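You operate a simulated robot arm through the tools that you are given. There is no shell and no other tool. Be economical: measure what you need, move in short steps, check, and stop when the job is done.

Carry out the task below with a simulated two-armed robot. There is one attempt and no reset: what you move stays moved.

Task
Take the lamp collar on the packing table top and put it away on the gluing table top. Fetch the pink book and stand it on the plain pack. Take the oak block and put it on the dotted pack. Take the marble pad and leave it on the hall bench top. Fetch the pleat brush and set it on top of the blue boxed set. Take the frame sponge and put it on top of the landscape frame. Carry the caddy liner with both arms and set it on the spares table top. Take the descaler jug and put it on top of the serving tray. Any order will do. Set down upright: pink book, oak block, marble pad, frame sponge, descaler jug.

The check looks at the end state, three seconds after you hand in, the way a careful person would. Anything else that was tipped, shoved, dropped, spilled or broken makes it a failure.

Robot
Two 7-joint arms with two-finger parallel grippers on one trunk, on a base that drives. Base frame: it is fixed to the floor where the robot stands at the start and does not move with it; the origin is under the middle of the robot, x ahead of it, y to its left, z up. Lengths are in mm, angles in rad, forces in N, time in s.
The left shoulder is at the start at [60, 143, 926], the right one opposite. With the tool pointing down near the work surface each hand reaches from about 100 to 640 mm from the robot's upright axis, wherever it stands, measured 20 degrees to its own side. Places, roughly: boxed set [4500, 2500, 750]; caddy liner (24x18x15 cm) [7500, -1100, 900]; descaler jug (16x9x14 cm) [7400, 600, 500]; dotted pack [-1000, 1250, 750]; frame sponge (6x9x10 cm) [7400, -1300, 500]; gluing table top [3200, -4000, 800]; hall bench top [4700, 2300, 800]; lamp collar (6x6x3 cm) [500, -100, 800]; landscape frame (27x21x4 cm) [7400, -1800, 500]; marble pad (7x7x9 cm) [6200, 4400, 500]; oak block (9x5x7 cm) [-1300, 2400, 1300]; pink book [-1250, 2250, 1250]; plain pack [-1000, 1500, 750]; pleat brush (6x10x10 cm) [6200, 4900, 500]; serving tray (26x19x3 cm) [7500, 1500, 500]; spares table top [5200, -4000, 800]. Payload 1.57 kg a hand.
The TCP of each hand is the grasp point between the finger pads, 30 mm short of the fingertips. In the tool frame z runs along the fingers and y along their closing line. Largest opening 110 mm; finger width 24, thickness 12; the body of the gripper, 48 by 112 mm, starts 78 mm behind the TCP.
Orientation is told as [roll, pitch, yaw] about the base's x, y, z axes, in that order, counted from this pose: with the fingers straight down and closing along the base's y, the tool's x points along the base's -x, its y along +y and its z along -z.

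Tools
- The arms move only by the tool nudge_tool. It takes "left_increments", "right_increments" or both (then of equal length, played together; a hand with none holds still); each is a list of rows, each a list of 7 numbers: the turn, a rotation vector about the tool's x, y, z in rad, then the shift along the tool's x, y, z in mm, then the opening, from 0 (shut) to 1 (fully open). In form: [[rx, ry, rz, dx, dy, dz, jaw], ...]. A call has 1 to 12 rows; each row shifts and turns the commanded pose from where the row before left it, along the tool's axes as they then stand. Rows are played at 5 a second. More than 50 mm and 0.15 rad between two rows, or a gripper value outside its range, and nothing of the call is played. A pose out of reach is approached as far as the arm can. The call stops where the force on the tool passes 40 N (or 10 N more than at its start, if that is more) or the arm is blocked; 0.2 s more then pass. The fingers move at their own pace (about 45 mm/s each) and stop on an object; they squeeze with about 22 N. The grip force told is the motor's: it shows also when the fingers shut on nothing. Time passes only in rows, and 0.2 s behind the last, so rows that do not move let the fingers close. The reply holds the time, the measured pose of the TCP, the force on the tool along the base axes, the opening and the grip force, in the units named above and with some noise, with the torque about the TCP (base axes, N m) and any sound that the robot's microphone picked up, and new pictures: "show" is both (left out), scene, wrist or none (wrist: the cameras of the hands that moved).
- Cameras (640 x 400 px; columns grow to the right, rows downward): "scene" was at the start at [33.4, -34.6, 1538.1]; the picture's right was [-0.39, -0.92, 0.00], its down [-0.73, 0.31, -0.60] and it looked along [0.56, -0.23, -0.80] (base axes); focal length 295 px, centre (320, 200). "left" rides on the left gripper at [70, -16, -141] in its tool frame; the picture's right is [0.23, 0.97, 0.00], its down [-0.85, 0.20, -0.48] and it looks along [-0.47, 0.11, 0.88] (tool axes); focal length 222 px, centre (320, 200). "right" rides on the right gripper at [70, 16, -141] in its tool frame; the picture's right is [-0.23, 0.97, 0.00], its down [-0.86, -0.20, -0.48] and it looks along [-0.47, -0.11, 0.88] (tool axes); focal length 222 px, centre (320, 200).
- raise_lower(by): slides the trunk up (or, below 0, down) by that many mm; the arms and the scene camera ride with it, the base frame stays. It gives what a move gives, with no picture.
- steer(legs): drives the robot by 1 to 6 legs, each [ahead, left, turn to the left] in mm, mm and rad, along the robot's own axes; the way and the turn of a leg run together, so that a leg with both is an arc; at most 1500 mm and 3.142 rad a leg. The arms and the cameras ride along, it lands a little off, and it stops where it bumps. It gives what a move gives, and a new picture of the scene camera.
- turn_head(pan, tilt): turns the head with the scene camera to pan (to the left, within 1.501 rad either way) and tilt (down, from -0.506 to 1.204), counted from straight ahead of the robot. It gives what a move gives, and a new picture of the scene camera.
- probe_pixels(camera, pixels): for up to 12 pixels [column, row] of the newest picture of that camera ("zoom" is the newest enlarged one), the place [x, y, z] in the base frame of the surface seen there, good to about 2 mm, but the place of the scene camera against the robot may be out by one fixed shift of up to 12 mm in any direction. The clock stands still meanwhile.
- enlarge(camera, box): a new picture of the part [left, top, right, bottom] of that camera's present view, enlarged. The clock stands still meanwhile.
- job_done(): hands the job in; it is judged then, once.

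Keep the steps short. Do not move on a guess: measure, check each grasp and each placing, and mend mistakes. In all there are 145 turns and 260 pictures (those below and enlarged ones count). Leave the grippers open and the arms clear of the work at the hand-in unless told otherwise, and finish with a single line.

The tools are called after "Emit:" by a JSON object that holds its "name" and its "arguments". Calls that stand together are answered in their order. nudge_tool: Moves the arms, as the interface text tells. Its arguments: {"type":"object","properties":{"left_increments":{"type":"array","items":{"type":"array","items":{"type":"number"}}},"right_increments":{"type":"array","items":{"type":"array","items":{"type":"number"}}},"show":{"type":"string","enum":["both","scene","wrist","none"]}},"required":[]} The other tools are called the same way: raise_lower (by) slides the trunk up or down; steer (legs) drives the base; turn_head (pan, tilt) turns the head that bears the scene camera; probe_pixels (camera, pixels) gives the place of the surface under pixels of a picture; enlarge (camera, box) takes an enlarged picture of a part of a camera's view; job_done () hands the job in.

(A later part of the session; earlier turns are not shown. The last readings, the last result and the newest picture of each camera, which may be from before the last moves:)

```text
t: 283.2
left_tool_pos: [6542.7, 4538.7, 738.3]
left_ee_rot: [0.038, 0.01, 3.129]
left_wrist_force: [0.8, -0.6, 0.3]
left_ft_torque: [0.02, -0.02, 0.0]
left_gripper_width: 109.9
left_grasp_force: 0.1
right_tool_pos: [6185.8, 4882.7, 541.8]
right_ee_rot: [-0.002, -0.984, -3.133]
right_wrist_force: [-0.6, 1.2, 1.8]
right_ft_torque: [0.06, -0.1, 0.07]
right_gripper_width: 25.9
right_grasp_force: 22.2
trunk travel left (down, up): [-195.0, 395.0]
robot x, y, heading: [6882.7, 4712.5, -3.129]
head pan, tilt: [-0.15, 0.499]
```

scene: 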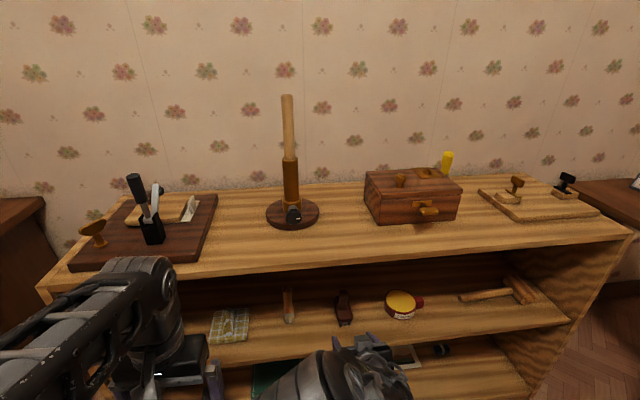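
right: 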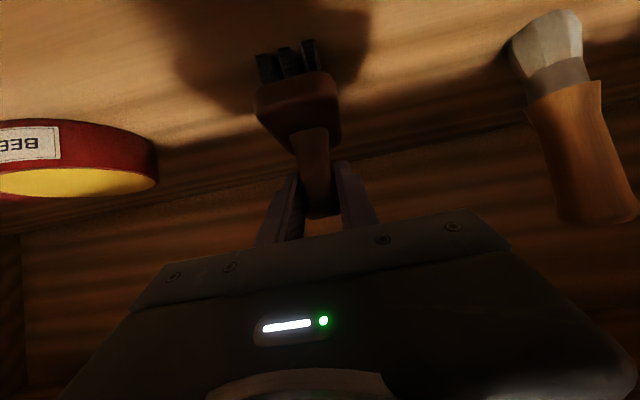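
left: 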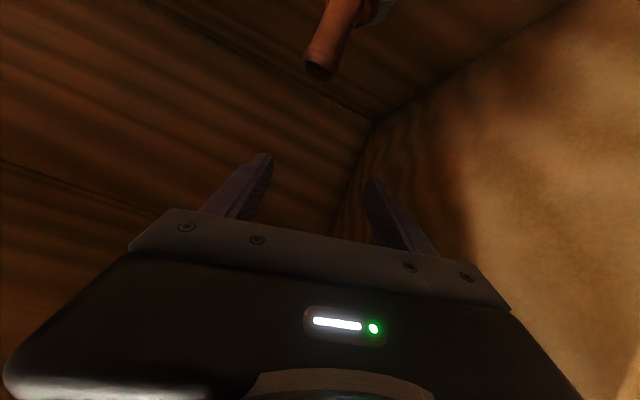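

Brush gripped. I lift 40 mm, draw back 120 mm and then back the base out.

Emit:
{"name": "nudge_tool", "arguments": {"right_increments": [[0, 0, 0, -17, 0, -11, 0.05], [0, 0, 0, -17, 0, -11, 0.05], [0, 0, 0, 22, 0, -33, 0.05], [0, 0, 0, 22, 0, -33, 0.05], [0, 0, 0, 22, 0, -33, 0.05], [0, 0, 0, 0, 0, 0, 0.05]], "show": "wrist"}}

Emit:
{"name": "steer", "arguments": {"legs": [[-300, 0, 0], [0, 170, -0.012]]}}

```text
t: 284.6
left_tool_pos: [6541.4, 4538.8, 739.5]
left_ee_rot: [0.037, 0.009, 3.13]
left_wrist_force: [-0.3, -0.5, 0.1]
left_ft_torque: [0.01, -0.02, 0.04]
left_gripper_width: 109.7
left_grasp_force: 0.0
right_tool_pos: [6310.3, 4881.5, 582.5]
right_ee_rot: [-0.002, -0.983, -3.136]
right_wrist_force: [-1.1, -0.3, -0.4]
right_ft_torque: [0.0, -0.02, -0.01]
right_gripper_width: 25.8
right_grasp_force: 21.7
trunk travel left (down, up): [-195.0, 395.0]
robot x, y, heading: [6881.3, 4711.7, -3.13]
head pan, tilt: [-0.15, 0.499]
```

right: 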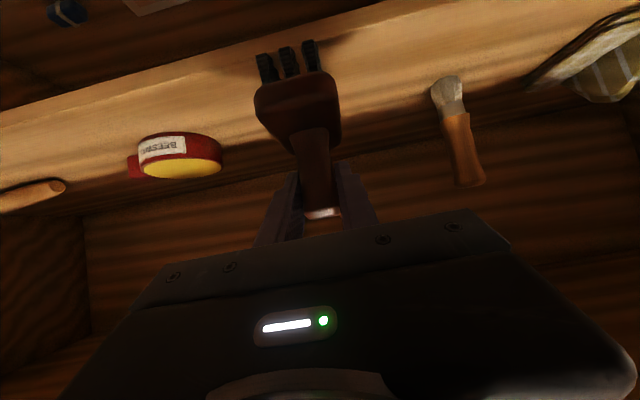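

```text
t: 287.7
left_tool_pos: [6837.4, 4377.8, 739.1]
left_ee_rot: [0.036, 0.01, 3.11]
left_wrist_force: [0.2, -0.6, -0.5]
left_ft_torque: [0.02, -0.01, 0.02]
left_gripper_width: 109.8
left_grasp_force: 0.1
right_tool_pos: [6610.6, 4726.3, 582.2]
right_ee_rot: [-0.001, -0.98, 3.13]
right_wrist_force: [0.4, -0.1, -2.0]
right_ft_torque: [-0.01, 0.0, 0.02]
right_gripper_width: 26.0
right_grasp_force: 21.8
trunk travel left (down, up): [-195.0, 395.0]
robot x, y, heading: [7182.8, 4543.7, 3.134]
head pan, tilt: [-0.15, 0.499]
```

scene: 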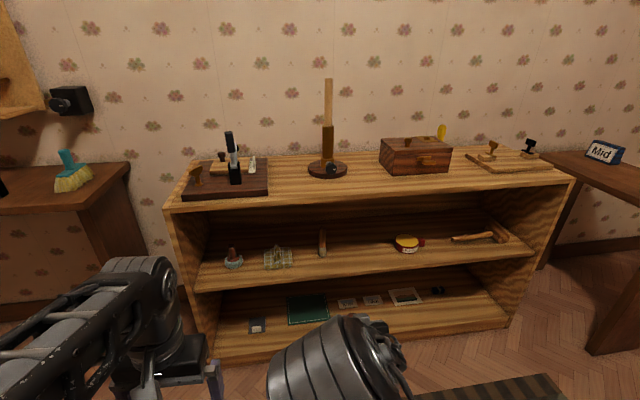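

Brush held. I turn the right hand vertical and tuck it, then pitch the left hand for the pad.

Emit:
{"name": "nudge_tool", "arguments": {"right_increments": [[0, 0.14, 0, 0, 0, 0, 0.05], [0, 0.14, 0, 0, 0, 0, 0.05], [0, 0.14, 0, 0, 0, 0, 0.05], [0, 0.14, 0, 0, 0, 0, 0.05], [0, 0.14, 0, 0, 0, 0, 0.05], [0, 0.14, 0, 0, 0, 0, 0.05], [0, 0.14, 0, 0, 0, 0, 0.05], [0, 0, 0, 38, 0, -30, 0.05], [0, 0, 0, 38, 0, -30, 0.05], [0, 0, 0, 38, 0, -30, 0.05], [0, 0, 0, 38, 0, -30, 0.05], [0, 0, 0, 38, 0, -30, 0.05]], "show": "wrist"}}

Emit:
{"name": "nudge_tool", "arguments": {"left_increments": [[0.037, -0.14, -0.024, -20, 0, 0, 0.7], [0, -0.14, 0, -20, 0, 0, 0.7], [0, -0.14, 0, -20, 0, 0, 0.7], [0, -0.14, 0, -20, 0, 0, 0.7], [0, -0.14, 0, 0, 0, 30, 0.7], [0, -0.14, 0, 0, 0, 30, 0.7], [0, -0.14, 0, 0, 0, 30, 0.7], [0, 0, 0, 20, 0, 20, 0.7], [0, 0, 0, 20, 0, 20, 0.7], [0, 0, 0, 20, 0, 20, 0.7], [0, 0, 0, 20, 0, 10, 0.7], [0, 0, 0, 0, 0, 0, 0.7]], "show": "scene"}}

```text
t: 290.3
left_tool_pos: [6837.2, 4378.0, 739.9]
left_ee_rot: [0.037, 0.011, 3.109]
left_wrist_force: [0.5, 0.0, 0.4]
left_ft_torque: [0.01, 0.02, -0.03]
left_gripper_width: 110.1
left_grasp_force: 0.0
right_tool_pos: [6787.2, 4728.5, 643.0]
right_ee_rot: [0.114, -0.447, 3.053]
right_wrist_force: [0.9, -0.4, -1.3]
right_ft_torque: [0.02, 0.04, -0.01]
right_gripper_width: 25.7
right_grasp_force: 21.9
right hand out of reach, approached as far as the arm can: row 3, 4, 5, 6, 11, 12
trunk travel left (down, up): [-195.0, 395.0]
robot x, y, heading: [7183.2, 4545.6, 3.133]
head pan, tilt: [-0.15, 0.499]
```

right: 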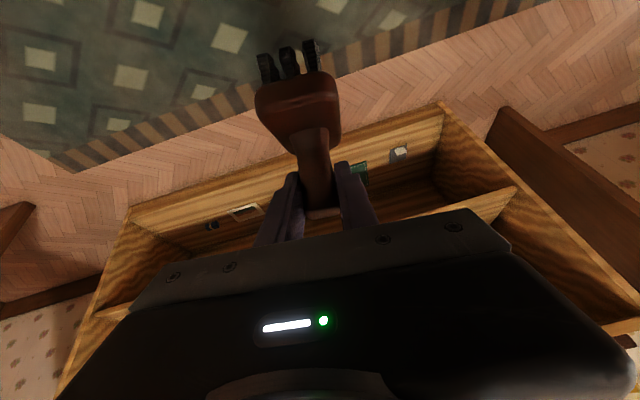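

```text
t: 292.9
left_tool_pos: [6668.4, 4382.2, 591.6]
left_ee_rot: [-0.003, -0.969, 3.133]
left_wrist_force: [0.4, -1.0, -0.8]
left_ft_torque: [0.01, 0.01, 0.0]
left_gripper_width: 77.1
left_grasp_force: 0.1
left hand out of reach, approached as far as the arm can: row 6, 7, 9
right_tool_pos: [6787.7, 4730.4, 642.4]
right_ee_rot: [0.106, -0.446, 3.054]
right_wrist_force: [-0.8, -0.4, -2.1]
right_ft_torque: [0.07, 0.03, 0.0]
right_gripper_width: 25.7
right_grasp_force: 22.3
trunk travel left (down, up): [-195.0, 395.0]
robot x, y, heading: [7177.3, 4541.6, 3.137]
head pan, tilt: [-0.15, 0.499]
```

scene: 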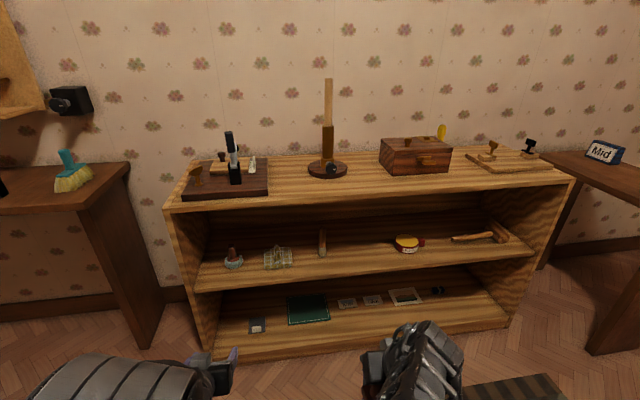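

Left elbow is now outward and clear of the right arm. I drive in 300 mm and 15 mm left, and view from the left wrist.

Emit:
{"name": "steer", "arguments": {"legs": [[300, 17, 0.005]]}}

Emit:
{"name": "nudge_tool", "arguments": {"left_increments": [[0, 0, 0, 0, 0, 0, 0.7]], "show": "wrist"}}

Emit:
{"name": "enlarge", "arguments": {"camera": "left", "box": [240, 80, 400, 200]}}

```text
t: 295.0
left_tool_pos: [6368.9, 4362.0, 593.4]
left_ee_rot: [-0.001, -0.969, 3.14]
left_wrist_force: [0.3, 0.3, 0.1]
left_ft_torque: [-0.01, 0.0, 0.02]
left_gripper_width: 77.1
left_grasp_force: 0.1
right_tool_pos: [6486.2, 4711.7, 642.4]
right_ee_rot: [0.096, -0.448, 3.061]
right_wrist_force: [0.5, -0.2, -2.0]
right_ft_torque: [-0.01, 0.05, -0.01]
right_gripper_width: 25.7
right_grasp_force: 21.8
trunk travel left (down, up): [-195.0, 395.0]
robot x, y, heading: [6882.1, 4527.7, -3.139]
head pan, tilt: [-0.15, 0.499]
```

scene: 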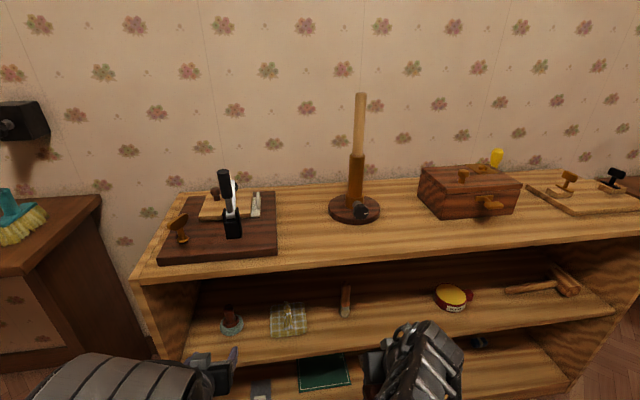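

```text
t: 295.4
left_tool_pos: [6370.0, 4362.1, 592.8]
left_ee_rot: [-0.002, -0.97, 3.139]
left_wrist_force: [-0.2, -0.7, -1.1]
left_ft_torque: [0.01, 0.04, 0.01]
left_gripper_width: 76.9
left_grasp_force: 0.2
right_tool_pos: [6486.5, 4713.0, 641.2]
right_ee_rot: [0.1, -0.448, 3.057]
right_wrist_force: [-0.3, 0.0, -1.1]
right_ft_torque: [-0.02, 0.01, -0.01]
right_gripper_width: 25.5
right_grasp_force: 21.9
trunk travel left (down, up): [-195.0, 395.0]
robot x, y, heading: [6880.1, 4530.5, -3.14]
head pan, tilt: [-0.15, 0.499]
```

left: 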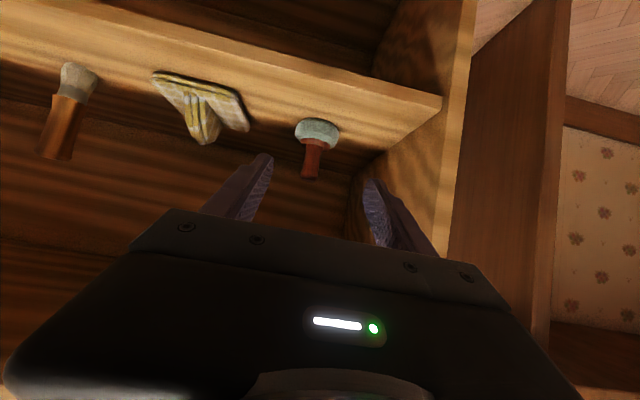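

```text
3.33 times, centred on (320, 140) of left
```

zoom: 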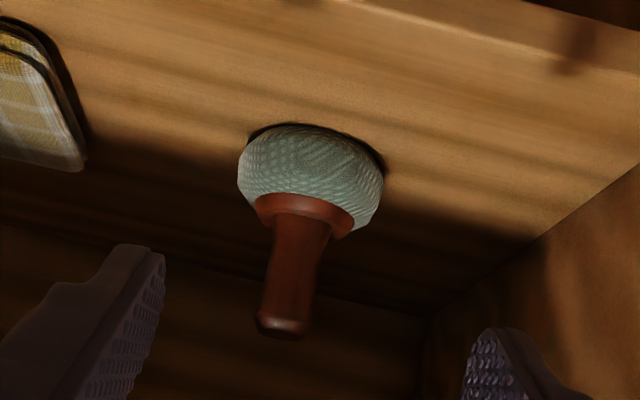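

Emit:
{"name": "nudge_tool", "arguments": {"left_increments": [[0, 0, 0, -17, -1, 25, 0.7], [0, 0, 0, -17, -1, 25, 0.7], [0, 0, 0, -17, -1, 25, 0.7], [0, 0, 0, 0, 0, 37, 0.7], [0, 0, 0, 0, 0, 37, 0.7], [0, 0, 0, 0, 0, 0, 0.7]], "show": "wrist"}}

```text
t: 296.8
left_tool_pos: [6216.9, 4366.2, 548.3]
left_ee_rot: [-0.002, -0.969, 3.14]
left_wrist_force: [0.2, 0.1, -0.1]
left_ft_torque: [-0.02, 0.02, 0.01]
left_gripper_width: 76.9
left_grasp_force: 0.1
right_tool_pos: [6486.6, 4712.3, 641.8]
right_ee_rot: [0.101, -0.447, 3.057]
right_wrist_force: [-0.3, 0.4, -1.2]
right_ft_torque: [-0.01, 0.02, -0.01]
right_gripper_width: 25.9
right_grasp_force: 21.6
trunk travel left (down, up): [-195.0, 395.0]
robot x, y, heading: [6881.9, 4524.6, -3.137]
head pan, tilt: [-0.15, 0.499]
```

left: 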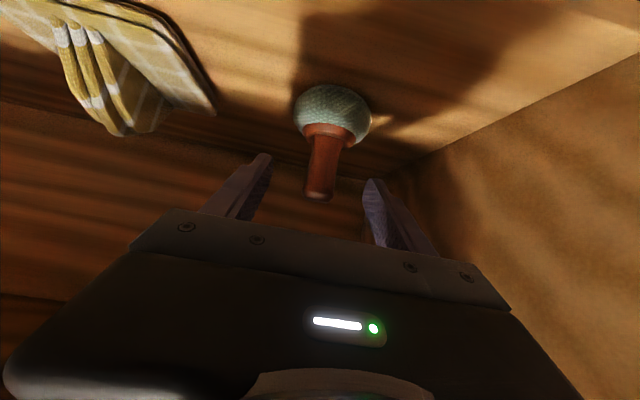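

Aligned. I advance 35 mm, close, and lift 40 mm.

Emit:
{"name": "nudge_tool", "arguments": {"left_increments": [[0, 0, 0, 0, 0, 18, 0.7], [0, 0, 0, 0, 0, 17, 0.7], [0, 0, 0, 0, 0, 0, 0.7], [0, 0, 0, 0, 0, 0, 0.05], [0, 0, 0, 0, 0, 0, 0.05], [0, 0, 0, 0, 0, 0, 0.05], [0, 0, 0, 0, 0, 0, 0.05], [0, 0, 0, 0, 0, 0, 0.05], [0, 0, 0, -8, 0, -5.6, 0.05], [0, 0, 0, -12, 0, -8.5, 0.05], [0, 0, 0, -12, 0, -8.5, 0.05], [0, 0, 0, 0, 0, 0, 0.05]], "show": "wrist"}}

```text
t: 299.4
left_tool_pos: [6189.6, 4365.5, 569.2]
left_ee_rot: [-0.004, -0.97, 3.141]
left_wrist_force: [-0.5, 0.7, -1.0]
left_ft_torque: [0.0, -0.05, 0.0]
left_gripper_width: 25.4
left_grasp_force: 21.7
right_tool_pos: [6485.1, 4712.0, 640.0]
right_ee_rot: [0.099, -0.446, 3.058]
right_wrist_force: [-1.0, -0.7, -0.5]
right_ft_torque: [0.01, 0.04, 0.01]
right_gripper_width: 25.8
right_grasp_force: 22.1
trunk travel left (down, up): [-195.0, 395.0]
robot x, y, heading: [6878.5, 4526.4, -3.136]
head pan, tilt: [-0.15, 0.499]
```

left: 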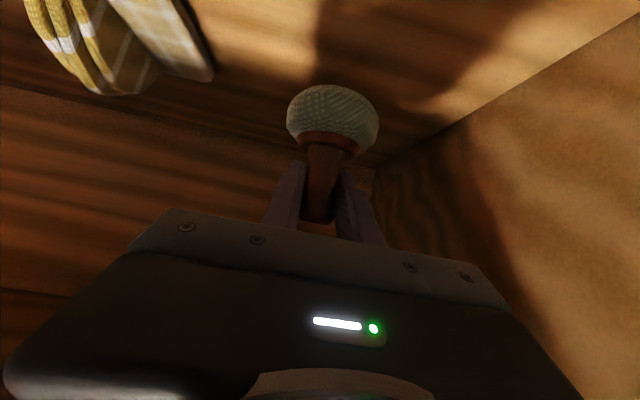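

Pad held. I back out, tuck the left hand, and raise the trunk.

Emit:
{"name": "steer", "arguments": {"legs": [[-320, 0, 0]]}}

Emit:
{"name": "nudge_tool", "arguments": {"left_increments": [[0, 0, 0, 22, 0, -33, 0.05], [0, 0, 0, 22, 0, -33, 0.05], [0, 0, 0, 22, 0, -33, 0.05], [0, 0.13, 0, 22, 0, -33, 0.05], [0, 0.13, 0, 25, 0, -25, 0.05], [0, 0.13, 0, 30, 0, -20, 0.05], [0, 0.13, 0, 30, 0, -15, 0.05], [0, 0, 0, 0, 0, 0, 0.05]], "show": "none"}}

Emit:
{"name": "raise_lower", "arguments": {"by": 330}}

Emit:
{"name": "steer", "arguments": {"legs": [[0, 0, -1.574], [-1300, 330, 0], [-1400, 0, 0], [-350, 0, 0]]}}

Emit:
{"name": "turn_head", "arguments": {"pan": 0.9, "tilt": 0.3}}

```text
t: 301.5
left_tool_pos: [6503.8, 4364.6, 568.7]
left_ee_rot: [-0.001, -0.97, -3.138]
left_wrist_force: [-0.3, 0.5, -0.4]
left_ft_torque: [0.03, 0.03, -0.03]
left_gripper_width: 25.3
left_grasp_force: 22.6
right_tool_pos: [6799.4, 4711.8, 640.8]
right_ee_rot: [0.097, -0.448, 3.063]
right_wrist_force: [-0.5, 0.4, -1.3]
right_ft_torque: [0.03, 0.04, 0.01]
right_gripper_width: 25.6
right_grasp_force: 21.6
trunk travel left (down, up): [-195.0, 395.0]
robot x, y, heading: [7197.3, 4529.7, -3.134]
head pan, tilt: [-0.15, 0.499]
```

scene: 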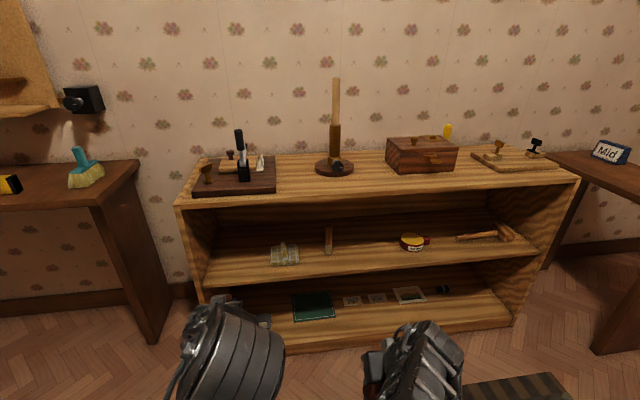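

```text
t: 303.3
left_tool_pos: [6767.7, 4366.8, 561.7]
left_ee_rot: [-0.001, -0.445, -3.138]
left_wrist_force: [0.7, 0.9, -1.4]
left_ft_torque: [-0.01, 0.02, 0.02]
left_gripper_width: 25.3
left_grasp_force: 22.3
right_tool_pos: [6799.3, 4712.6, 641.6]
right_ee_rot: [0.098, -0.448, 3.061]
right_wrist_force: [0.1, 1.0, -1.4]
right_ft_torque: [0.03, 0.04, 0.03]
right_gripper_width: 25.7
right_grasp_force: 21.3
trunk travel left (down, up): [-195.0, 395.0]
robot x, y, heading: [7193.6, 4527.5, -3.135]
head pan, tilt: [-0.15, 0.499]
```

```text
t: 306.5
left_tool_pos: [6768.2, 4367.1, 892.2]
left_ee_rot: [-0.004, -0.449, -3.14]
left_wrist_force: [-0.4, 0.4, -0.6]
left_ft_torque: [0.03, 0.01, -0.02]
left_gripper_width: 25.2
left_grasp_force: 21.5
right_tool_pos: [6799.6, 4712.9, 971.3]
right_ee_rot: [0.097, -0.446, 3.061]
right_wrist_force: [0.3, 0.4, -1.8]
right_ft_torque: [0.03, 0.07, -0.04]
right_gripper_width: 25.8
right_grasp_force: 22.1
trunk travel left (down, up): [-525.0, 65.0]
robot x, y, heading: [7194.1, 4527.5, -3.135]
head pan, tilt: [-0.15, 0.499]
```

```text
t: 321.5
left_tool_pos: [6717.3, 2647.6, 893.0]
left_ee_rot: [0.001, -0.451, 1.576]
left_wrist_force: [-0.4, -1.3, -0.4]
left_ft_torque: [0.02, 0.0, 0.0]
left_gripper_width: 25.3
left_grasp_force: 22.0
right_tool_pos: [7063.4, 2614.9, 972.5]
right_ee_rot: [0.1, -0.448, 1.494]
right_wrist_force: [0.3, -0.5, -1.6]
right_ft_torque: [0.03, -0.02, 0.02]
right_gripper_width: 25.6
right_grasp_force: 22.2
trunk travel left (down, up): [-525.0, 65.0]
robot x, y, heading: [6885.2, 2222.0, 1.583]
head pan, tilt: [-0.15, 0.499]
stopped in leg 3: the robot was blocked; the commanded pose is now the measured one
```

scene: 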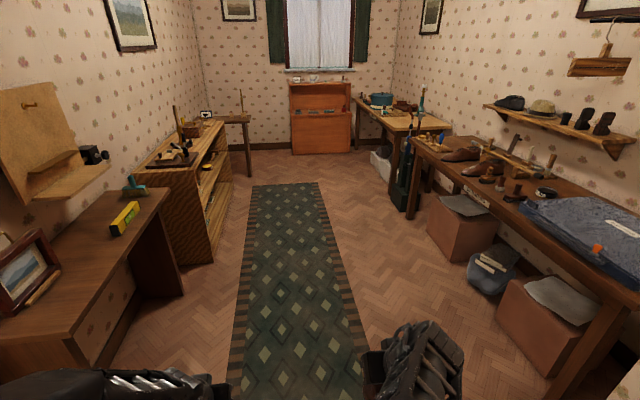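

```text
t: 322.8
left_tool_pos: [6718.1, 2649.6, 892.2]
left_ee_rot: [-0.003, -0.45, 1.577]
left_wrist_force: [0.3, 0.7, -1.2]
left_ft_torque: [0.03, 0.01, -0.02]
left_gripper_width: 25.5
left_grasp_force: 22.1
right_tool_pos: [7063.6, 2618.7, 970.6]
right_ee_rot: [0.098, -0.448, 1.494]
right_wrist_force: [-0.4, 0.4, -1.3]
right_ft_torque: [0.04, -0.02, -0.02]
right_gripper_width: 25.6
right_grasp_force: 22.2
trunk travel left (down, up): [-525.0, 65.0]
robot x, y, heading: [6881.1, 2221.5, 1.579]
head pan, tilt: [0.901, 0.3]
```

scene: 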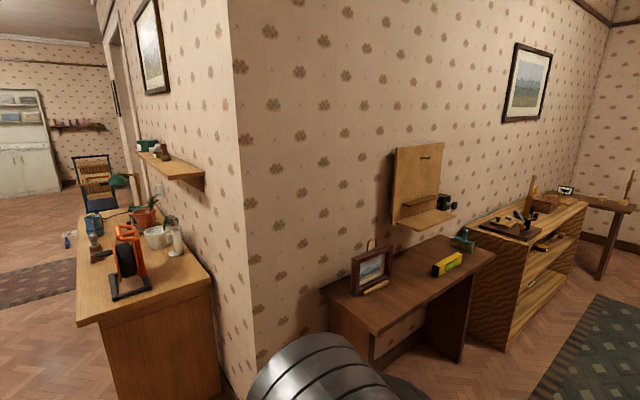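

I bumped something behind — probably the green floor tub. I move forward 60, left 300, then back past it, and look at the tub.

Emit:
{"name": "steer", "arguments": {"legs": [[60, 100, 0], [0, 280, 0], [-700, 0, 0]]}}

Emit:
{"name": "turn_head", "arguments": {"pan": -1.0, "tilt": 0.6}}

```text
t: 329.1
left_tool_pos: [6337.8, 1995.9, 892.7]
left_ee_rot: [-0.001, -0.45, 1.57]
left_wrist_force: [0.3, -0.2, -0.6]
left_ft_torque: [0.06, -0.01, 0.02]
left_gripper_width: 25.2
left_grasp_force: 22.1
right_tool_pos: [6684.7, 1962.4, 971.0]
right_ee_rot: [0.098, -0.447, 1.488]
right_wrist_force: [-0.3, -0.8, -0.4]
right_ft_torque: [0.04, -0.04, 0.0]
right_gripper_width: 25.5
right_grasp_force: 22.0
trunk travel left (down, up): [-525.0, 65.0]
robot x, y, heading: [6504.1, 1567.7, 1.572]
head pan, tilt: [0.901, 0.3]
```

scene: 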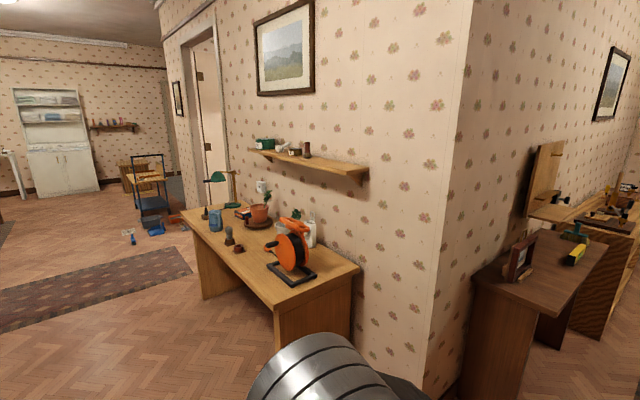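

```text
t: 331.0
left_tool_pos: [6337.6, 1995.2, 892.9]
left_ee_rot: [-0.002, -0.45, 1.57]
left_wrist_force: [-0.1, 0.0, -1.3]
left_ft_torque: [-0.01, 0.01, 0.01]
left_gripper_width: 25.5
left_grasp_force: 21.8
right_tool_pos: [6684.4, 1963.0, 971.7]
right_ee_rot: [0.097, -0.446, 1.49]
right_wrist_force: [-1.0, 0.6, -0.8]
right_ft_torque: [0.0, 0.01, -0.03]
right_gripper_width: 25.7
right_grasp_force: 22.3
trunk travel left (down, up): [-525.0, 65.0]
robot x, y, heading: [6500.1, 1564.5, 1.572]
head pan, tilt: [-1.0, 0.6]
```

scene: 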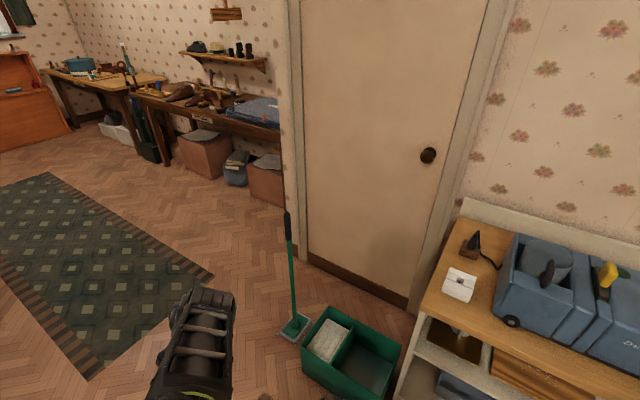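

I probe the tub's corners to see whether it moved (before: front face x≈7135, from y 1694 to 2031).

Emit:
{"name": "probe_pixels", "arguments": {"camera": "scene", "pixels": [[303, 370], [308, 345], [385, 398], [400, 348], [330, 308], [290, 330], [288, 213]]}}

Emit:
{"name": "enlarge", "arguments": {"camera": "scene", "box": [250, 200, 430, 400]}}

```text
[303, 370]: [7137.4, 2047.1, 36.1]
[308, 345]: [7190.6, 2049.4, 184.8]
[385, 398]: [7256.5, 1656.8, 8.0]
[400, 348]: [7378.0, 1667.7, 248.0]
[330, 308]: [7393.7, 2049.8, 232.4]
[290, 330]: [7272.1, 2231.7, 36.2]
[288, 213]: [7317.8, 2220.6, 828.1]
```

```text
2.00 times, centred on (340, 300) of scene
```

zoom: 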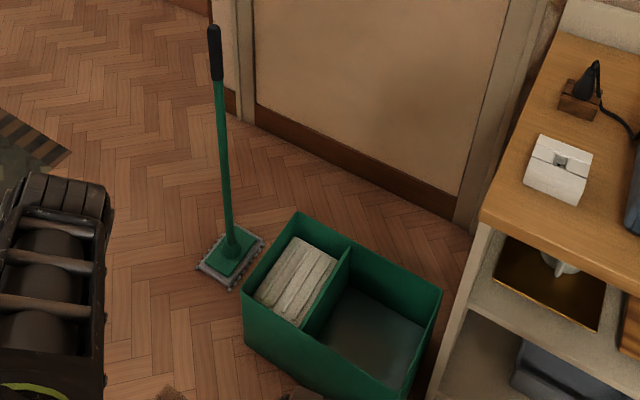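

Tub and mop are unmoved. I strafe left 1750 mm along the hall bench and look at it.

Emit:
{"name": "steer", "arguments": {"legs": [[0, 900, 0], [0, 850, 0]]}}

Emit:
{"name": "turn_head", "arguments": {"pan": 0.0, "tilt": 0.55}}

Emit:
{"name": "enlarge", "arguments": {"camera": "scene", "box": [80, 150, 560, 350]}}

```text
t: 339.7
left_tool_pos: [4627.9, 2007.6, 893.0]
left_ee_rot: [-0.003, -0.449, 1.554]
left_wrist_force: [1.0, -0.2, -0.9]
left_ft_torque: [0.02, 0.0, 0.02]
left_gripper_width: 25.6
left_grasp_force: 21.8
right_tool_pos: [4973.7, 1968.9, 971.3]
right_ee_rot: [0.097, -0.448, 1.472]
right_wrist_force: [0.7, -0.5, -1.3]
right_ft_torque: [0.0, -0.01, 0.0]
right_gripper_width: 25.8
right_grasp_force: 21.8
trunk travel left (down, up): [-525.0, 65.0]
robot x, y, heading: [4781.9, 1577.3, 1.554]
head pan, tilt: [-1.0, 0.6]
```

scene: 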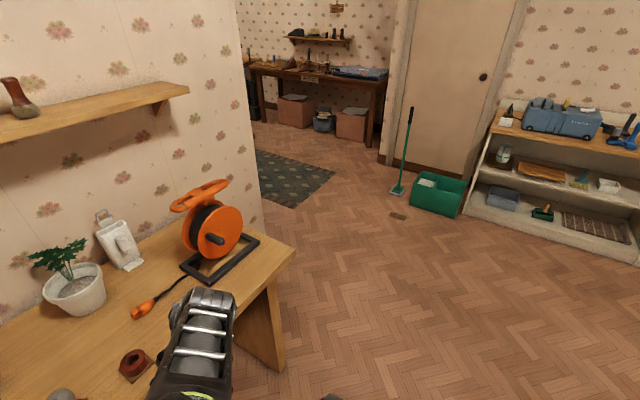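

```text
t: 340.9
left_tool_pos: [4628.6, 2008.4, 893.1]
left_ee_rot: [-0.001, -0.451, 1.553]
left_wrist_force: [0.2, 0.9, -0.9]
left_ft_torque: [0.02, -0.03, 0.01]
left_gripper_width: 25.2
left_grasp_force: 22.2
right_tool_pos: [4973.1, 1968.8, 972.0]
right_ee_rot: [0.096, -0.448, 1.472]
right_wrist_force: [-0.3, -0.1, -1.3]
right_ft_torque: [0.05, 0.01, 0.02]
right_gripper_width: 25.7
right_grasp_force: 22.2
trunk travel left (down, up): [-525.0, 65.0]
robot x, y, heading: [4781.9, 1579.6, 1.559]
head pan, tilt: [0.0, 0.55]
```

scene: 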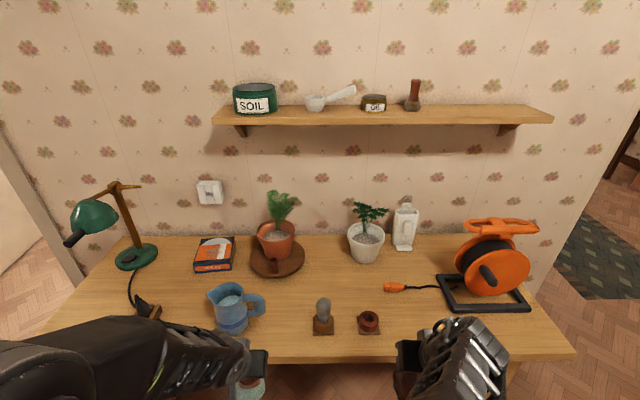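

```text
1.33 times, centred on (320, 250) of scene
```

zoom: 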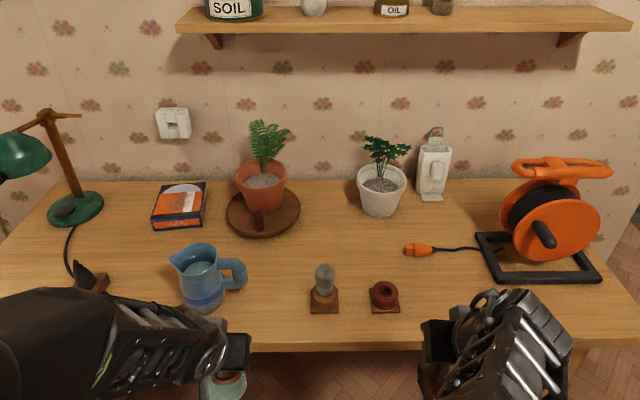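

The boxed set should be the blue/orange box at (214,255). I enlarge and measure box, free patches and edges.

Emit:
{"name": "enlarge", "arguments": {"camera": "scene", "box": [170, 220, 310, 310]}}

Emit:
{"name": "probe_pixels", "arguments": {"camera": "scene", "pixels": [[200, 243], [233, 240], [195, 268], [233, 266], [215, 250], [215, 290], [260, 305], [290, 310], [400, 320], [300, 355], [337, 330], [358, 330]]}}

```text
4.44 times, centred on (240, 265) of scene
```

zoom: 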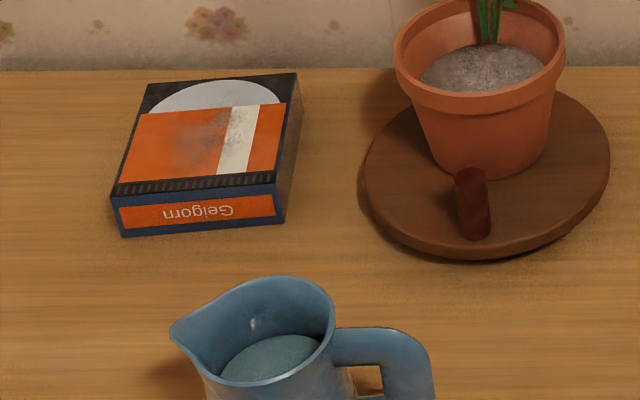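

```text
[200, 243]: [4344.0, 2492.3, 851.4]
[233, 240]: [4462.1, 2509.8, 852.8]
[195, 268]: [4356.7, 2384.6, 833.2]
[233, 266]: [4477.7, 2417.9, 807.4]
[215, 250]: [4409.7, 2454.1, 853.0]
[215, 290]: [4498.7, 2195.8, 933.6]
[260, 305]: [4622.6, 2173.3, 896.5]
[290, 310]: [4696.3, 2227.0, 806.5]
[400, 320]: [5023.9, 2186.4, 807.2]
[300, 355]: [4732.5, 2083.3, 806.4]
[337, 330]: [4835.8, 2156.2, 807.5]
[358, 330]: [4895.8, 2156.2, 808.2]
```

Box: blue sides, top ≈845 at about (4410,2450). For the pad there's a free patch near (4735,2200), bench z≈800. I raise and re-pitch the left hand so the pad hangs upright, and strafe right 123 mm.

Emit:
{"name": "nudge_tool", "arguments": {"left_increments": [[0, 0, 0, -13, 0, -27, 0.05], [0, 0, 0, -13, 0, -27, 0.05], [0, -0.13, 0, 0, 0, 0, 0.05], [0, -0.13, 0, 0, 0, 0, 0.05], [0, -0.13, 0, 0, 0, 0, 0.05], [0, -0.13, 0, 0, 0, 0, 0.05], [0, 0, 0, 0, 0, 0, 0.05]], "show": "none"}}

Emit:
{"name": "steer", "arguments": {"legs": [[0, -123, 0.013]]}}

Emit:
{"name": "probe_pixels", "arguments": {"camera": "scene", "pixels": [[90, 215], [65, 240], [30, 230], [130, 190], [135, 255], [20, 260], [228, 300], [150, 310]]}}

```text
t: 342.5
left_tool_pos: [4645.1, 2086.0, 972.0]
left_ee_rot: [-0.001, -0.969, 1.555]
left_wrist_force: [-0.1, -0.3, -1.1]
left_ft_torque: [-0.01, 0.0, 0.01]
left_gripper_width: 25.4
left_grasp_force: 22.2
left hand out of reach, approached as far as the arm can: row 4, 5, 6
right_tool_pos: [4973.0, 1969.6, 972.2]
right_ee_rot: [0.097, -0.446, 1.471]
right_wrist_force: [-0.2, 0.2, -1.7]
right_ft_torque: [0.04, 0.03, -0.01]
right_gripper_width: 25.8
right_grasp_force: 21.6
trunk travel left (down, up): [-525.0, 65.0]
robot x, y, heading: [4782.7, 1578.0, 1.56]
head pan, tilt: [0.0, 0.55]
```

```text
t: 343.8
left_tool_pos: [4760.1, 2082.1, 971.5]
left_ee_rot: [0.002, -0.967, 1.568]
left_wrist_force: [0.4, 0.8, -0.2]
left_ft_torque: [0.03, 0.04, 0.02]
left_gripper_width: 25.3
left_grasp_force: 22.4
right_tool_pos: [5092.0, 1970.9, 970.2]
right_ee_rot: [0.1, -0.448, 1.485]
right_wrist_force: [0.4, 0.2, -1.9]
right_ft_torque: [0.05, 0.03, 0.07]
right_gripper_width: 25.6
right_grasp_force: 21.9
trunk travel left (down, up): [-525.0, 65.0]
robot x, y, heading: [4903.6, 1575.7, 1.572]
head pan, tilt: [0.0, 0.55]
```

scene: 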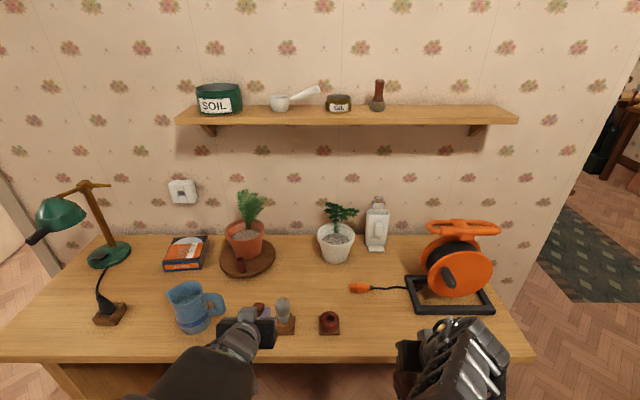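

```text
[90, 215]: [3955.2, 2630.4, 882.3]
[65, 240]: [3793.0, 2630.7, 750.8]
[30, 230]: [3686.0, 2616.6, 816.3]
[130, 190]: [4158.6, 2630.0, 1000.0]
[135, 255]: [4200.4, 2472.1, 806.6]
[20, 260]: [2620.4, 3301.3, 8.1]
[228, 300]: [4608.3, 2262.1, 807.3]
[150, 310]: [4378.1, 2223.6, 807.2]
```

I move the pad forward over the patch and look from the wrist.

Emit:
{"name": "nudge_tool", "arguments": {"left_increments": [[0, 0, 0, -11.3, 8.3, 40, 0.05], [0, 0, 0, -11.3, 8.3, 40, 0.05], [0, 0, 0, -11.3, 8.3, 40, 0.05], [0, 0, 0, 0, 0, 0, 0.05]]}}

Emit:
{"name": "probe_pixels", "arguments": {"camera": "scene", "pixels": [[55, 215], [35, 238], [90, 185], [108, 255], [85, 210], [68, 225], [225, 300], [170, 290], [180, 240], [205, 240], [165, 268], [203, 265]]}}

```text
t: 344.8
left_tool_pos: [4734.4, 2202.9, 931.5]
left_ee_rot: [0.0, -0.968, 1.567]
left_wrist_force: [0.3, 0.3, -1.0]
left_ft_torque: [-0.02, -0.01, -0.01]
left_gripper_width: 25.5
left_grasp_force: 22.1
right_tool_pos: [5090.3, 1971.2, 972.4]
right_ee_rot: [0.099, -0.446, 1.486]
right_wrist_force: [0.0, -0.5, -1.2]
right_ft_torque: [0.03, 0.0, -0.04]
right_gripper_width: 25.5
right_grasp_force: 22.3
trunk travel left (down, up): [-525.0, 65.0]
robot x, y, heading: [4904.7, 1576.8, 1.577]
head pan, tilt: [0.0, 0.55]
```

scene: 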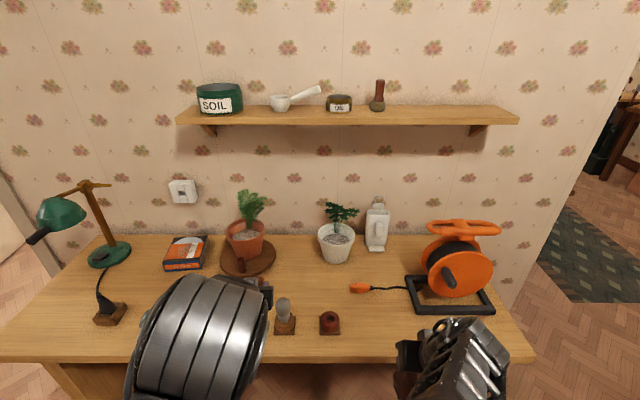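
left: 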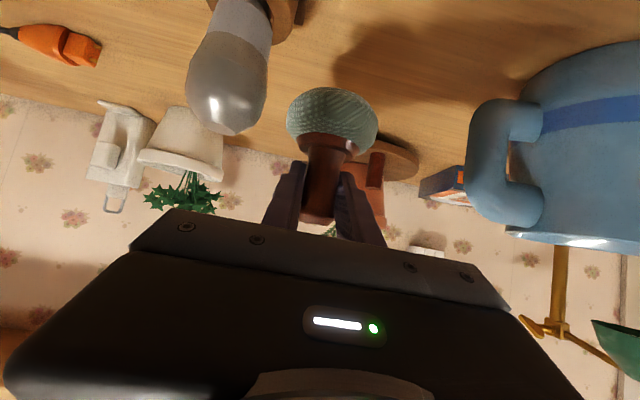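

```text
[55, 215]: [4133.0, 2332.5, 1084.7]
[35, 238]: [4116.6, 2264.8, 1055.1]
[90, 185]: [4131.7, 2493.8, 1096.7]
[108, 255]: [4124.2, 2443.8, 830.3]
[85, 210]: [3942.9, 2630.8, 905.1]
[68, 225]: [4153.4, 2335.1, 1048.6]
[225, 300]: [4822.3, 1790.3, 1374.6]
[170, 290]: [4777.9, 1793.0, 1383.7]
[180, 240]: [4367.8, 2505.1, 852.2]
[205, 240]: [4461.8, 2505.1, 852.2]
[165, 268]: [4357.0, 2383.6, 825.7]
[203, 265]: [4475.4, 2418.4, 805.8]
```

Emit:
{"name": "probe_pixels", "arguments": {"camera": "left", "pixels": [[472, 160], [500, 110], [266, 70], [240, 130], [275, 20], [330, 60], [400, 60], [350, 30]]}}

```text
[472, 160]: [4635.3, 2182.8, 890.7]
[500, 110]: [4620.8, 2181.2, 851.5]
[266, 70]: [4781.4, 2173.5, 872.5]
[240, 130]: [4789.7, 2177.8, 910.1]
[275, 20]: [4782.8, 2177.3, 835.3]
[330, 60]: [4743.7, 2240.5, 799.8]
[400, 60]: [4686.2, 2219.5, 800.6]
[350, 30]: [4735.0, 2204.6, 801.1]
```

Gap is x 4635–4781, so I shift the pad 26 mm left to its middle (4708) and lower 61 mm.

Emit:
{"name": "nudge_tool", "arguments": {"left_increments": [[0, 0, 0, 0, 26, 0, 0.05], [0, 0, 0, 17, 0, 11.8, 0.05], [0, 0, 0, 17, 0, 11.8, 0.05], [0, 0, 0, 13, 0, 9, 0.05], [0, 0, 0, 0, 0, 0, 0.05]], "show": "wrist"}}

```text
t: 346.0
left_tool_pos: [4706.0, 2202.3, 873.7]
left_ee_rot: [-0.001, -0.968, 1.57]
left_wrist_force: [0.2, 0.6, -0.2]
left_ft_torque: [0.0, 0.03, 0.01]
left_gripper_width: 25.4
left_grasp_force: 22.3
right_tool_pos: [5089.4, 1970.4, 971.4]
right_ee_rot: [0.098, -0.445, 1.487]
right_wrist_force: [0.6, 0.4, -0.8]
right_ft_torque: [0.04, 0.0, -0.01]
right_gripper_width: 25.7
right_grasp_force: 22.3
trunk travel left (down, up): [-525.0, 65.0]
robot x, y, heading: [4903.5, 1570.7, 1.578]
head pan, tilt: [0.0, 0.55]
```

left: 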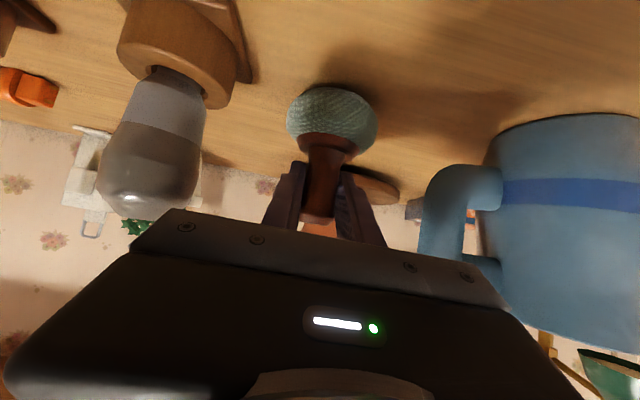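

Nearly down. I lower 4 mm more, open to 0.45, and retreat along the tool axis.

Emit:
{"name": "nudge_tool", "arguments": {"left_increments": [[0, 0, 0, 1.7, 0, 1.2, 0.05], [0, 0, 0, 1.7, 0, 1.2, 0.05], [0, 0, 0, 0, 0, 0, 0.05], [0, 0, 0, 0, 0, 0, 0.4], [0, 0, 0, 0, 0, 0, 0.4], [0, 0, 0, 0, 0, 0, 0.4], [0, 0, 0, 0, 0, -30, 0.4], [0, 0, 0, 0, 0, -40, 0.4], [0, 0, 0, 0, 0, -40, 0.4], [0, 0, 0, 0, 0, 0, 0.4]], "show": "wrist"}}

```text
t: 348.2
left_tool_pos: [4709.3, 2110.0, 931.7]
left_ee_rot: [-0.001, -0.967, 1.569]
left_wrist_force: [0.0, 0.6, 0.0]
left_ft_torque: [-0.01, 0.0, 0.0]
left_gripper_width: 44.0
left_grasp_force: 0.0
right_tool_pos: [5090.2, 1970.7, 971.9]
right_ee_rot: [0.097, -0.447, 1.487]
right_wrist_force: [-0.4, 0.1, -0.9]
right_ft_torque: [-0.01, -0.01, -0.02]
right_gripper_width: 25.8
right_grasp_force: 21.9
trunk travel left (down, up): [-525.0, 65.0]
robot x, y, heading: [4902.3, 1574.5, 1.573]
head pan, tilt: [0.0, 0.55]
```

left: 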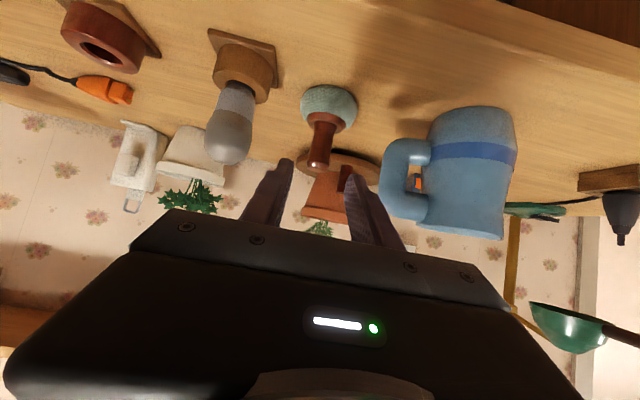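

Pad stands on the bench. Now I tuck the left hand and pitch the right hand back so the brush hangs upright, then strafe left 640 mm.

Emit:
{"name": "nudge_tool", "arguments": {"left_increments": [[0, 0.12, 0, 25, 0, -30, 0.7], [0, 0.12, 0, 25, 0, -30, 0.7], [0, 0.12, 0, 25, 0, -25, 0.7], [0, 0.12, 0, 30, 0, -20, 0.7], [0, 0.12, 0, 30, 0, -10, 0.7], [0, 0.12, 0, 30, 0, 0, 0.7], [0, 0.12, 0, 30, 0, 0, 0.7], [0, 0.12, 0, 30, 0, 0, 0.7]], "show": "none"}}

Emit:
{"name": "nudge_tool", "arguments": {"right_increments": [[0.06, 0, -0.0776, 0, 0, 0, 0.05], [0, -0.133, 0, 0, 0, 0, 0.05], [0, -0.133, 0, 0, 0, 0, 0.05], [0, -0.133, 0, 0, 0, 0, 0.05], [0, -0.133, 0, 0, 0, 0, 0.05], [0, 0, 0, 0, 0, 0, 0.05]], "show": "none"}}

Emit:
{"name": "steer", "arguments": {"legs": [[0, 640, 0]]}}

```text
t: 350.0
left_tool_pos: [4708.0, 1878.1, 910.8]
left_ee_rot: [0.0, -0.002, 1.571]
left_wrist_force: [0.4, 0.5, 0.4]
left_ft_torque: [-0.03, 0.01, 0.01]
left_gripper_width: 76.9
left_grasp_force: 0.0
left hand out of reach, approached as far as the arm can: row 2, 3, 4, 8
right_tool_pos: [5088.8, 1971.1, 971.6]
right_ee_rot: [0.097, -0.446, 1.487]
right_wrist_force: [0.5, 0.0, -0.6]
right_ft_torque: [0.05, -0.04, -0.02]
right_gripper_width: 25.8
right_grasp_force: 22.1
trunk travel left (down, up): [-525.0, 65.0]
robot x, y, heading: [4901.5, 1576.4, 1.571]
head pan, tilt: [0.0, 0.55]
```

```text
t: 351.4
left_tool_pos: [4710.0, 1879.5, 912.6]
left_ee_rot: [0.001, -0.004, 1.566]
left_wrist_force: [0.1, 1.2, -0.9]
left_ft_torque: [-0.01, 0.0, 0.04]
left_gripper_width: 77.0
left_grasp_force: 0.1
right_tool_pos: [5081.2, 2080.8, 1018.9]
right_ee_rot: [0.002, -0.984, 1.57]
right_wrist_force: [0.3, 0.0, -1.7]
right_ft_torque: [0.03, 0.0, 0.01]
right_gripper_width: 25.4
right_grasp_force: 22.2
right hand out of reach, approached as far as the arm can: row 2, 3, 4, 5
trunk travel left (down, up): [-525.0, 65.0]
robot x, y, heading: [4904.6, 1579.5, 1.568]
head pan, tilt: [0.0, 0.55]
```

```text
t: 354.9
left_tool_pos: [4081.2, 1879.7, 910.4]
left_ee_rot: [-0.002, -0.005, 1.566]
left_wrist_force: [-0.2, 0.6, 0.2]
left_ft_torque: [0.01, -0.01, -0.05]
left_gripper_width: 77.1
left_grasp_force: 0.1
right_tool_pos: [4453.9, 2079.4, 1019.4]
right_ee_rot: [0.001, -0.98, 1.571]
right_wrist_force: [-0.8, -0.3, -1.8]
right_ft_torque: [-0.02, 0.0, -0.02]
right_gripper_width: 25.8
right_grasp_force: 22.2
trunk travel left (down, up): [-525.0, 65.0]
robot x, y, heading: [4276.2, 1571.8, 1.576]
head pan, tilt: [0.0, 0.55]
```

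scene: 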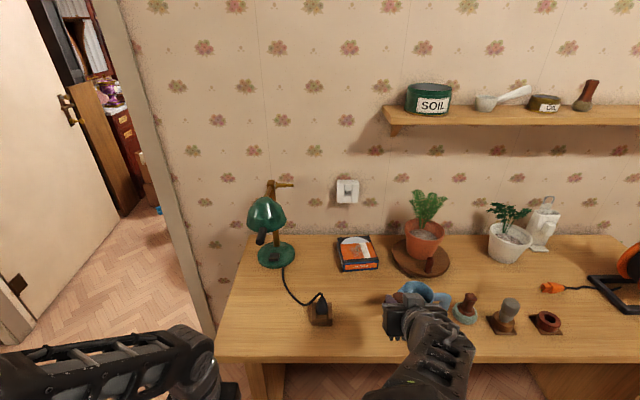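

I strafe 46 mm left to x≈4408 for the brush, then ahead 165 mm.

Emit:
{"name": "steer", "arguments": {"legs": [[0, 46, 0], [165, 0, -0.004]]}}

Emit:
{"name": "nudge_tool", "arguments": {"right_increments": [[0, 0, 0, -5, 0, 30, 0.05], [0, 0, 0, -5, 0, 30, 0.05], [0, 0, 0, 0, 0, 0, 0.05]], "show": "wrist"}}

```text
t: 356.8
left_tool_pos: [4037.9, 2041.9, 911.4]
left_ee_rot: [-0.002, -0.003, 1.562]
left_wrist_force: [-0.6, -0.3, 0.1]
left_ft_torque: [0.01, 0.01, 0.0]
left_gripper_width: 76.8
left_grasp_force: 0.0
right_tool_pos: [4409.1, 2242.0, 1017.3]
right_ee_rot: [0.001, -0.98, 1.566]
right_wrist_force: [0.7, 0.3, -2.0]
right_ft_torque: [-0.02, 0.01, -0.01]
right_gripper_width: 25.3
right_grasp_force: 21.9
trunk travel left (down, up): [-525.0, 65.0]
robot x, y, heading: [4232.0, 1734.8, 1.565]
head pan, tilt: [0.0, 0.55]
```

scene: 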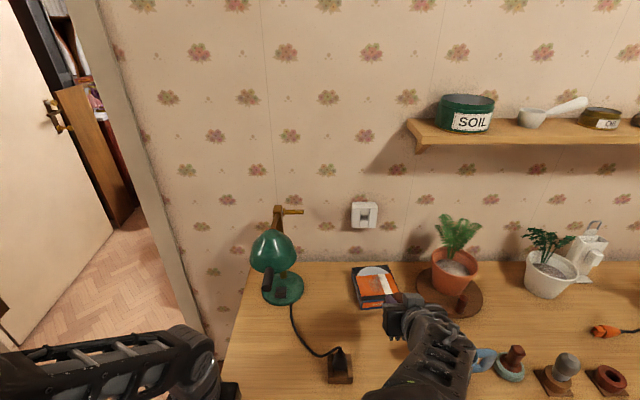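

```text
t: 357.6
left_tool_pos: [4036.9, 2042.0, 911.3]
left_ee_rot: [0.0, -0.004, 1.563]
left_wrist_force: [0.2, 0.1, -1.0]
left_ft_torque: [0.02, 0.01, -0.01]
left_gripper_width: 76.8
left_grasp_force: 0.1
right_tool_pos: [4407.8, 2295.8, 994.3]
right_ee_rot: [0.002, -0.984, 1.565]
right_wrist_force: [0.2, -0.9, -1.3]
right_ft_torque: [0.03, 0.02, 0.05]
right_gripper_width: 25.5
right_grasp_force: 22.1
trunk travel left (down, up): [-525.0, 65.0]
robot x, y, heading: [4230.9, 1737.8, 1.571]
head pan, tilt: [0.0, 0.55]
```

right: 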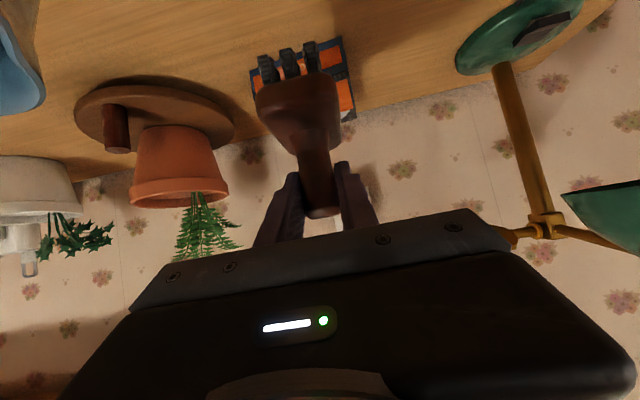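

Emit:
{"name": "probe_pixels", "arguments": {"camera": "right", "pixels": [[252, 72], [253, 92], [343, 40], [354, 115], [340, 60], [345, 100], [258, 100], [340, 38]]}}

Emit:
{"name": "enlarge", "arguments": {"camera": "right", "box": [220, 20, 380, 140]}}

```text
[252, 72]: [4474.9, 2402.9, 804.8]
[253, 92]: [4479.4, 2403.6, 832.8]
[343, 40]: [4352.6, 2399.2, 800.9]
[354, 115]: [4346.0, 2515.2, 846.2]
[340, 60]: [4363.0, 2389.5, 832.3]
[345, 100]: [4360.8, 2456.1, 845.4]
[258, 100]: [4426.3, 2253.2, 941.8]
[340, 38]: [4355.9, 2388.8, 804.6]
```

```text
3.33 times, centred on (300, 80) of right
```

zoom: 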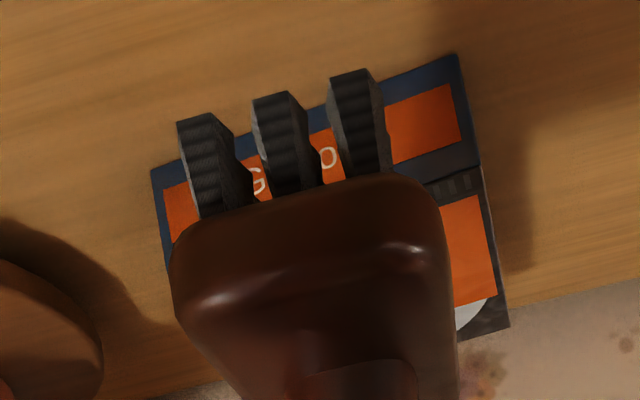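

Box top 845, centre ≈(4411,2459), front edge y≈2396. I drive 30 mm ahead and bring the brush over the centre, 5 mm above.

Emit:
{"name": "steer", "arguments": {"legs": [[30, 0, 0]]}}

Emit:
{"name": "nudge_tool", "arguments": {"right_increments": [[0, 0, 0, -10, -1, 34, 0.05], [0, 0, 0, -10, -1, 34, 0.05], [0, 0, 0, -10, -1, 34, 0.05], [0, 0, 0, 0, 0, 28, 0.05], [0, 0, 0, 0, 0, 0, 0.05]], "show": "wrist"}}

```text
t: 358.4
left_tool_pos: [4036.1, 2071.3, 910.3]
left_ee_rot: [0.002, -0.003, 1.561]
left_wrist_force: [-0.5, 0.0, -0.6]
left_ft_torque: [-0.05, 0.04, -0.01]
left_gripper_width: 77.2
left_grasp_force: 0.0
right_tool_pos: [4407.8, 2325.4, 991.7]
right_ee_rot: [0.001, -0.98, 1.564]
right_wrist_force: [-0.3, 0.4, -1.5]
right_ft_torque: [-0.01, 0.02, -0.03]
right_gripper_width: 25.8
right_grasp_force: 21.9
trunk travel left (down, up): [-525.0, 65.0]
robot x, y, heading: [4231.1, 1765.7, 1.566]
head pan, tilt: [0.0, 0.55]
```

scene: 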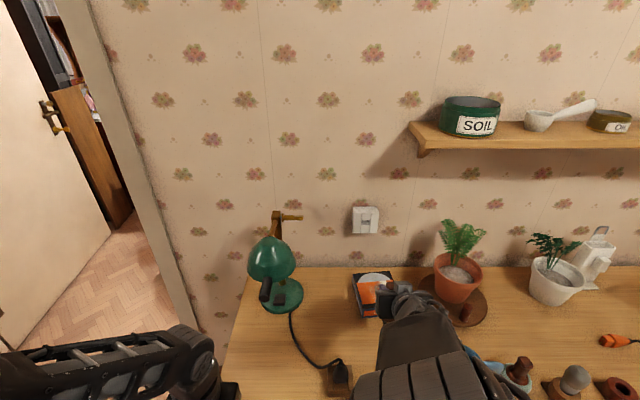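

```text
t: 359.6
left_tool_pos: [4037.9, 2069.7, 911.8]
left_ee_rot: [0.0, -0.005, 1.564]
left_wrist_force: [0.7, 0.0, -0.4]
left_ft_torque: [0.01, -0.03, 0.0]
left_gripper_width: 76.9
left_grasp_force: 0.0
right_tool_pos: [4413.1, 2449.9, 948.5]
right_ee_rot: [0.001, -0.981, 1.565]
right_wrist_force: [0.8, 1.0, -1.0]
right_ft_torque: [-0.03, -0.01, -0.02]
right_gripper_width: 25.7
right_grasp_force: 21.9
trunk travel left (down, up): [-525.0, 65.0]
robot x, y, heading: [4230.3, 1762.1, 1.563]
head pan, tilt: [0.0, 0.55]
```

right: 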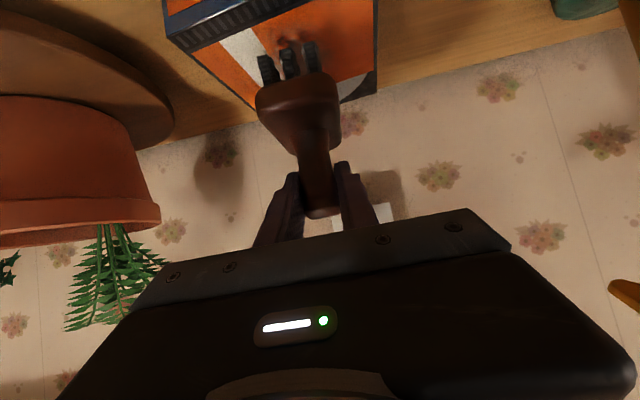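

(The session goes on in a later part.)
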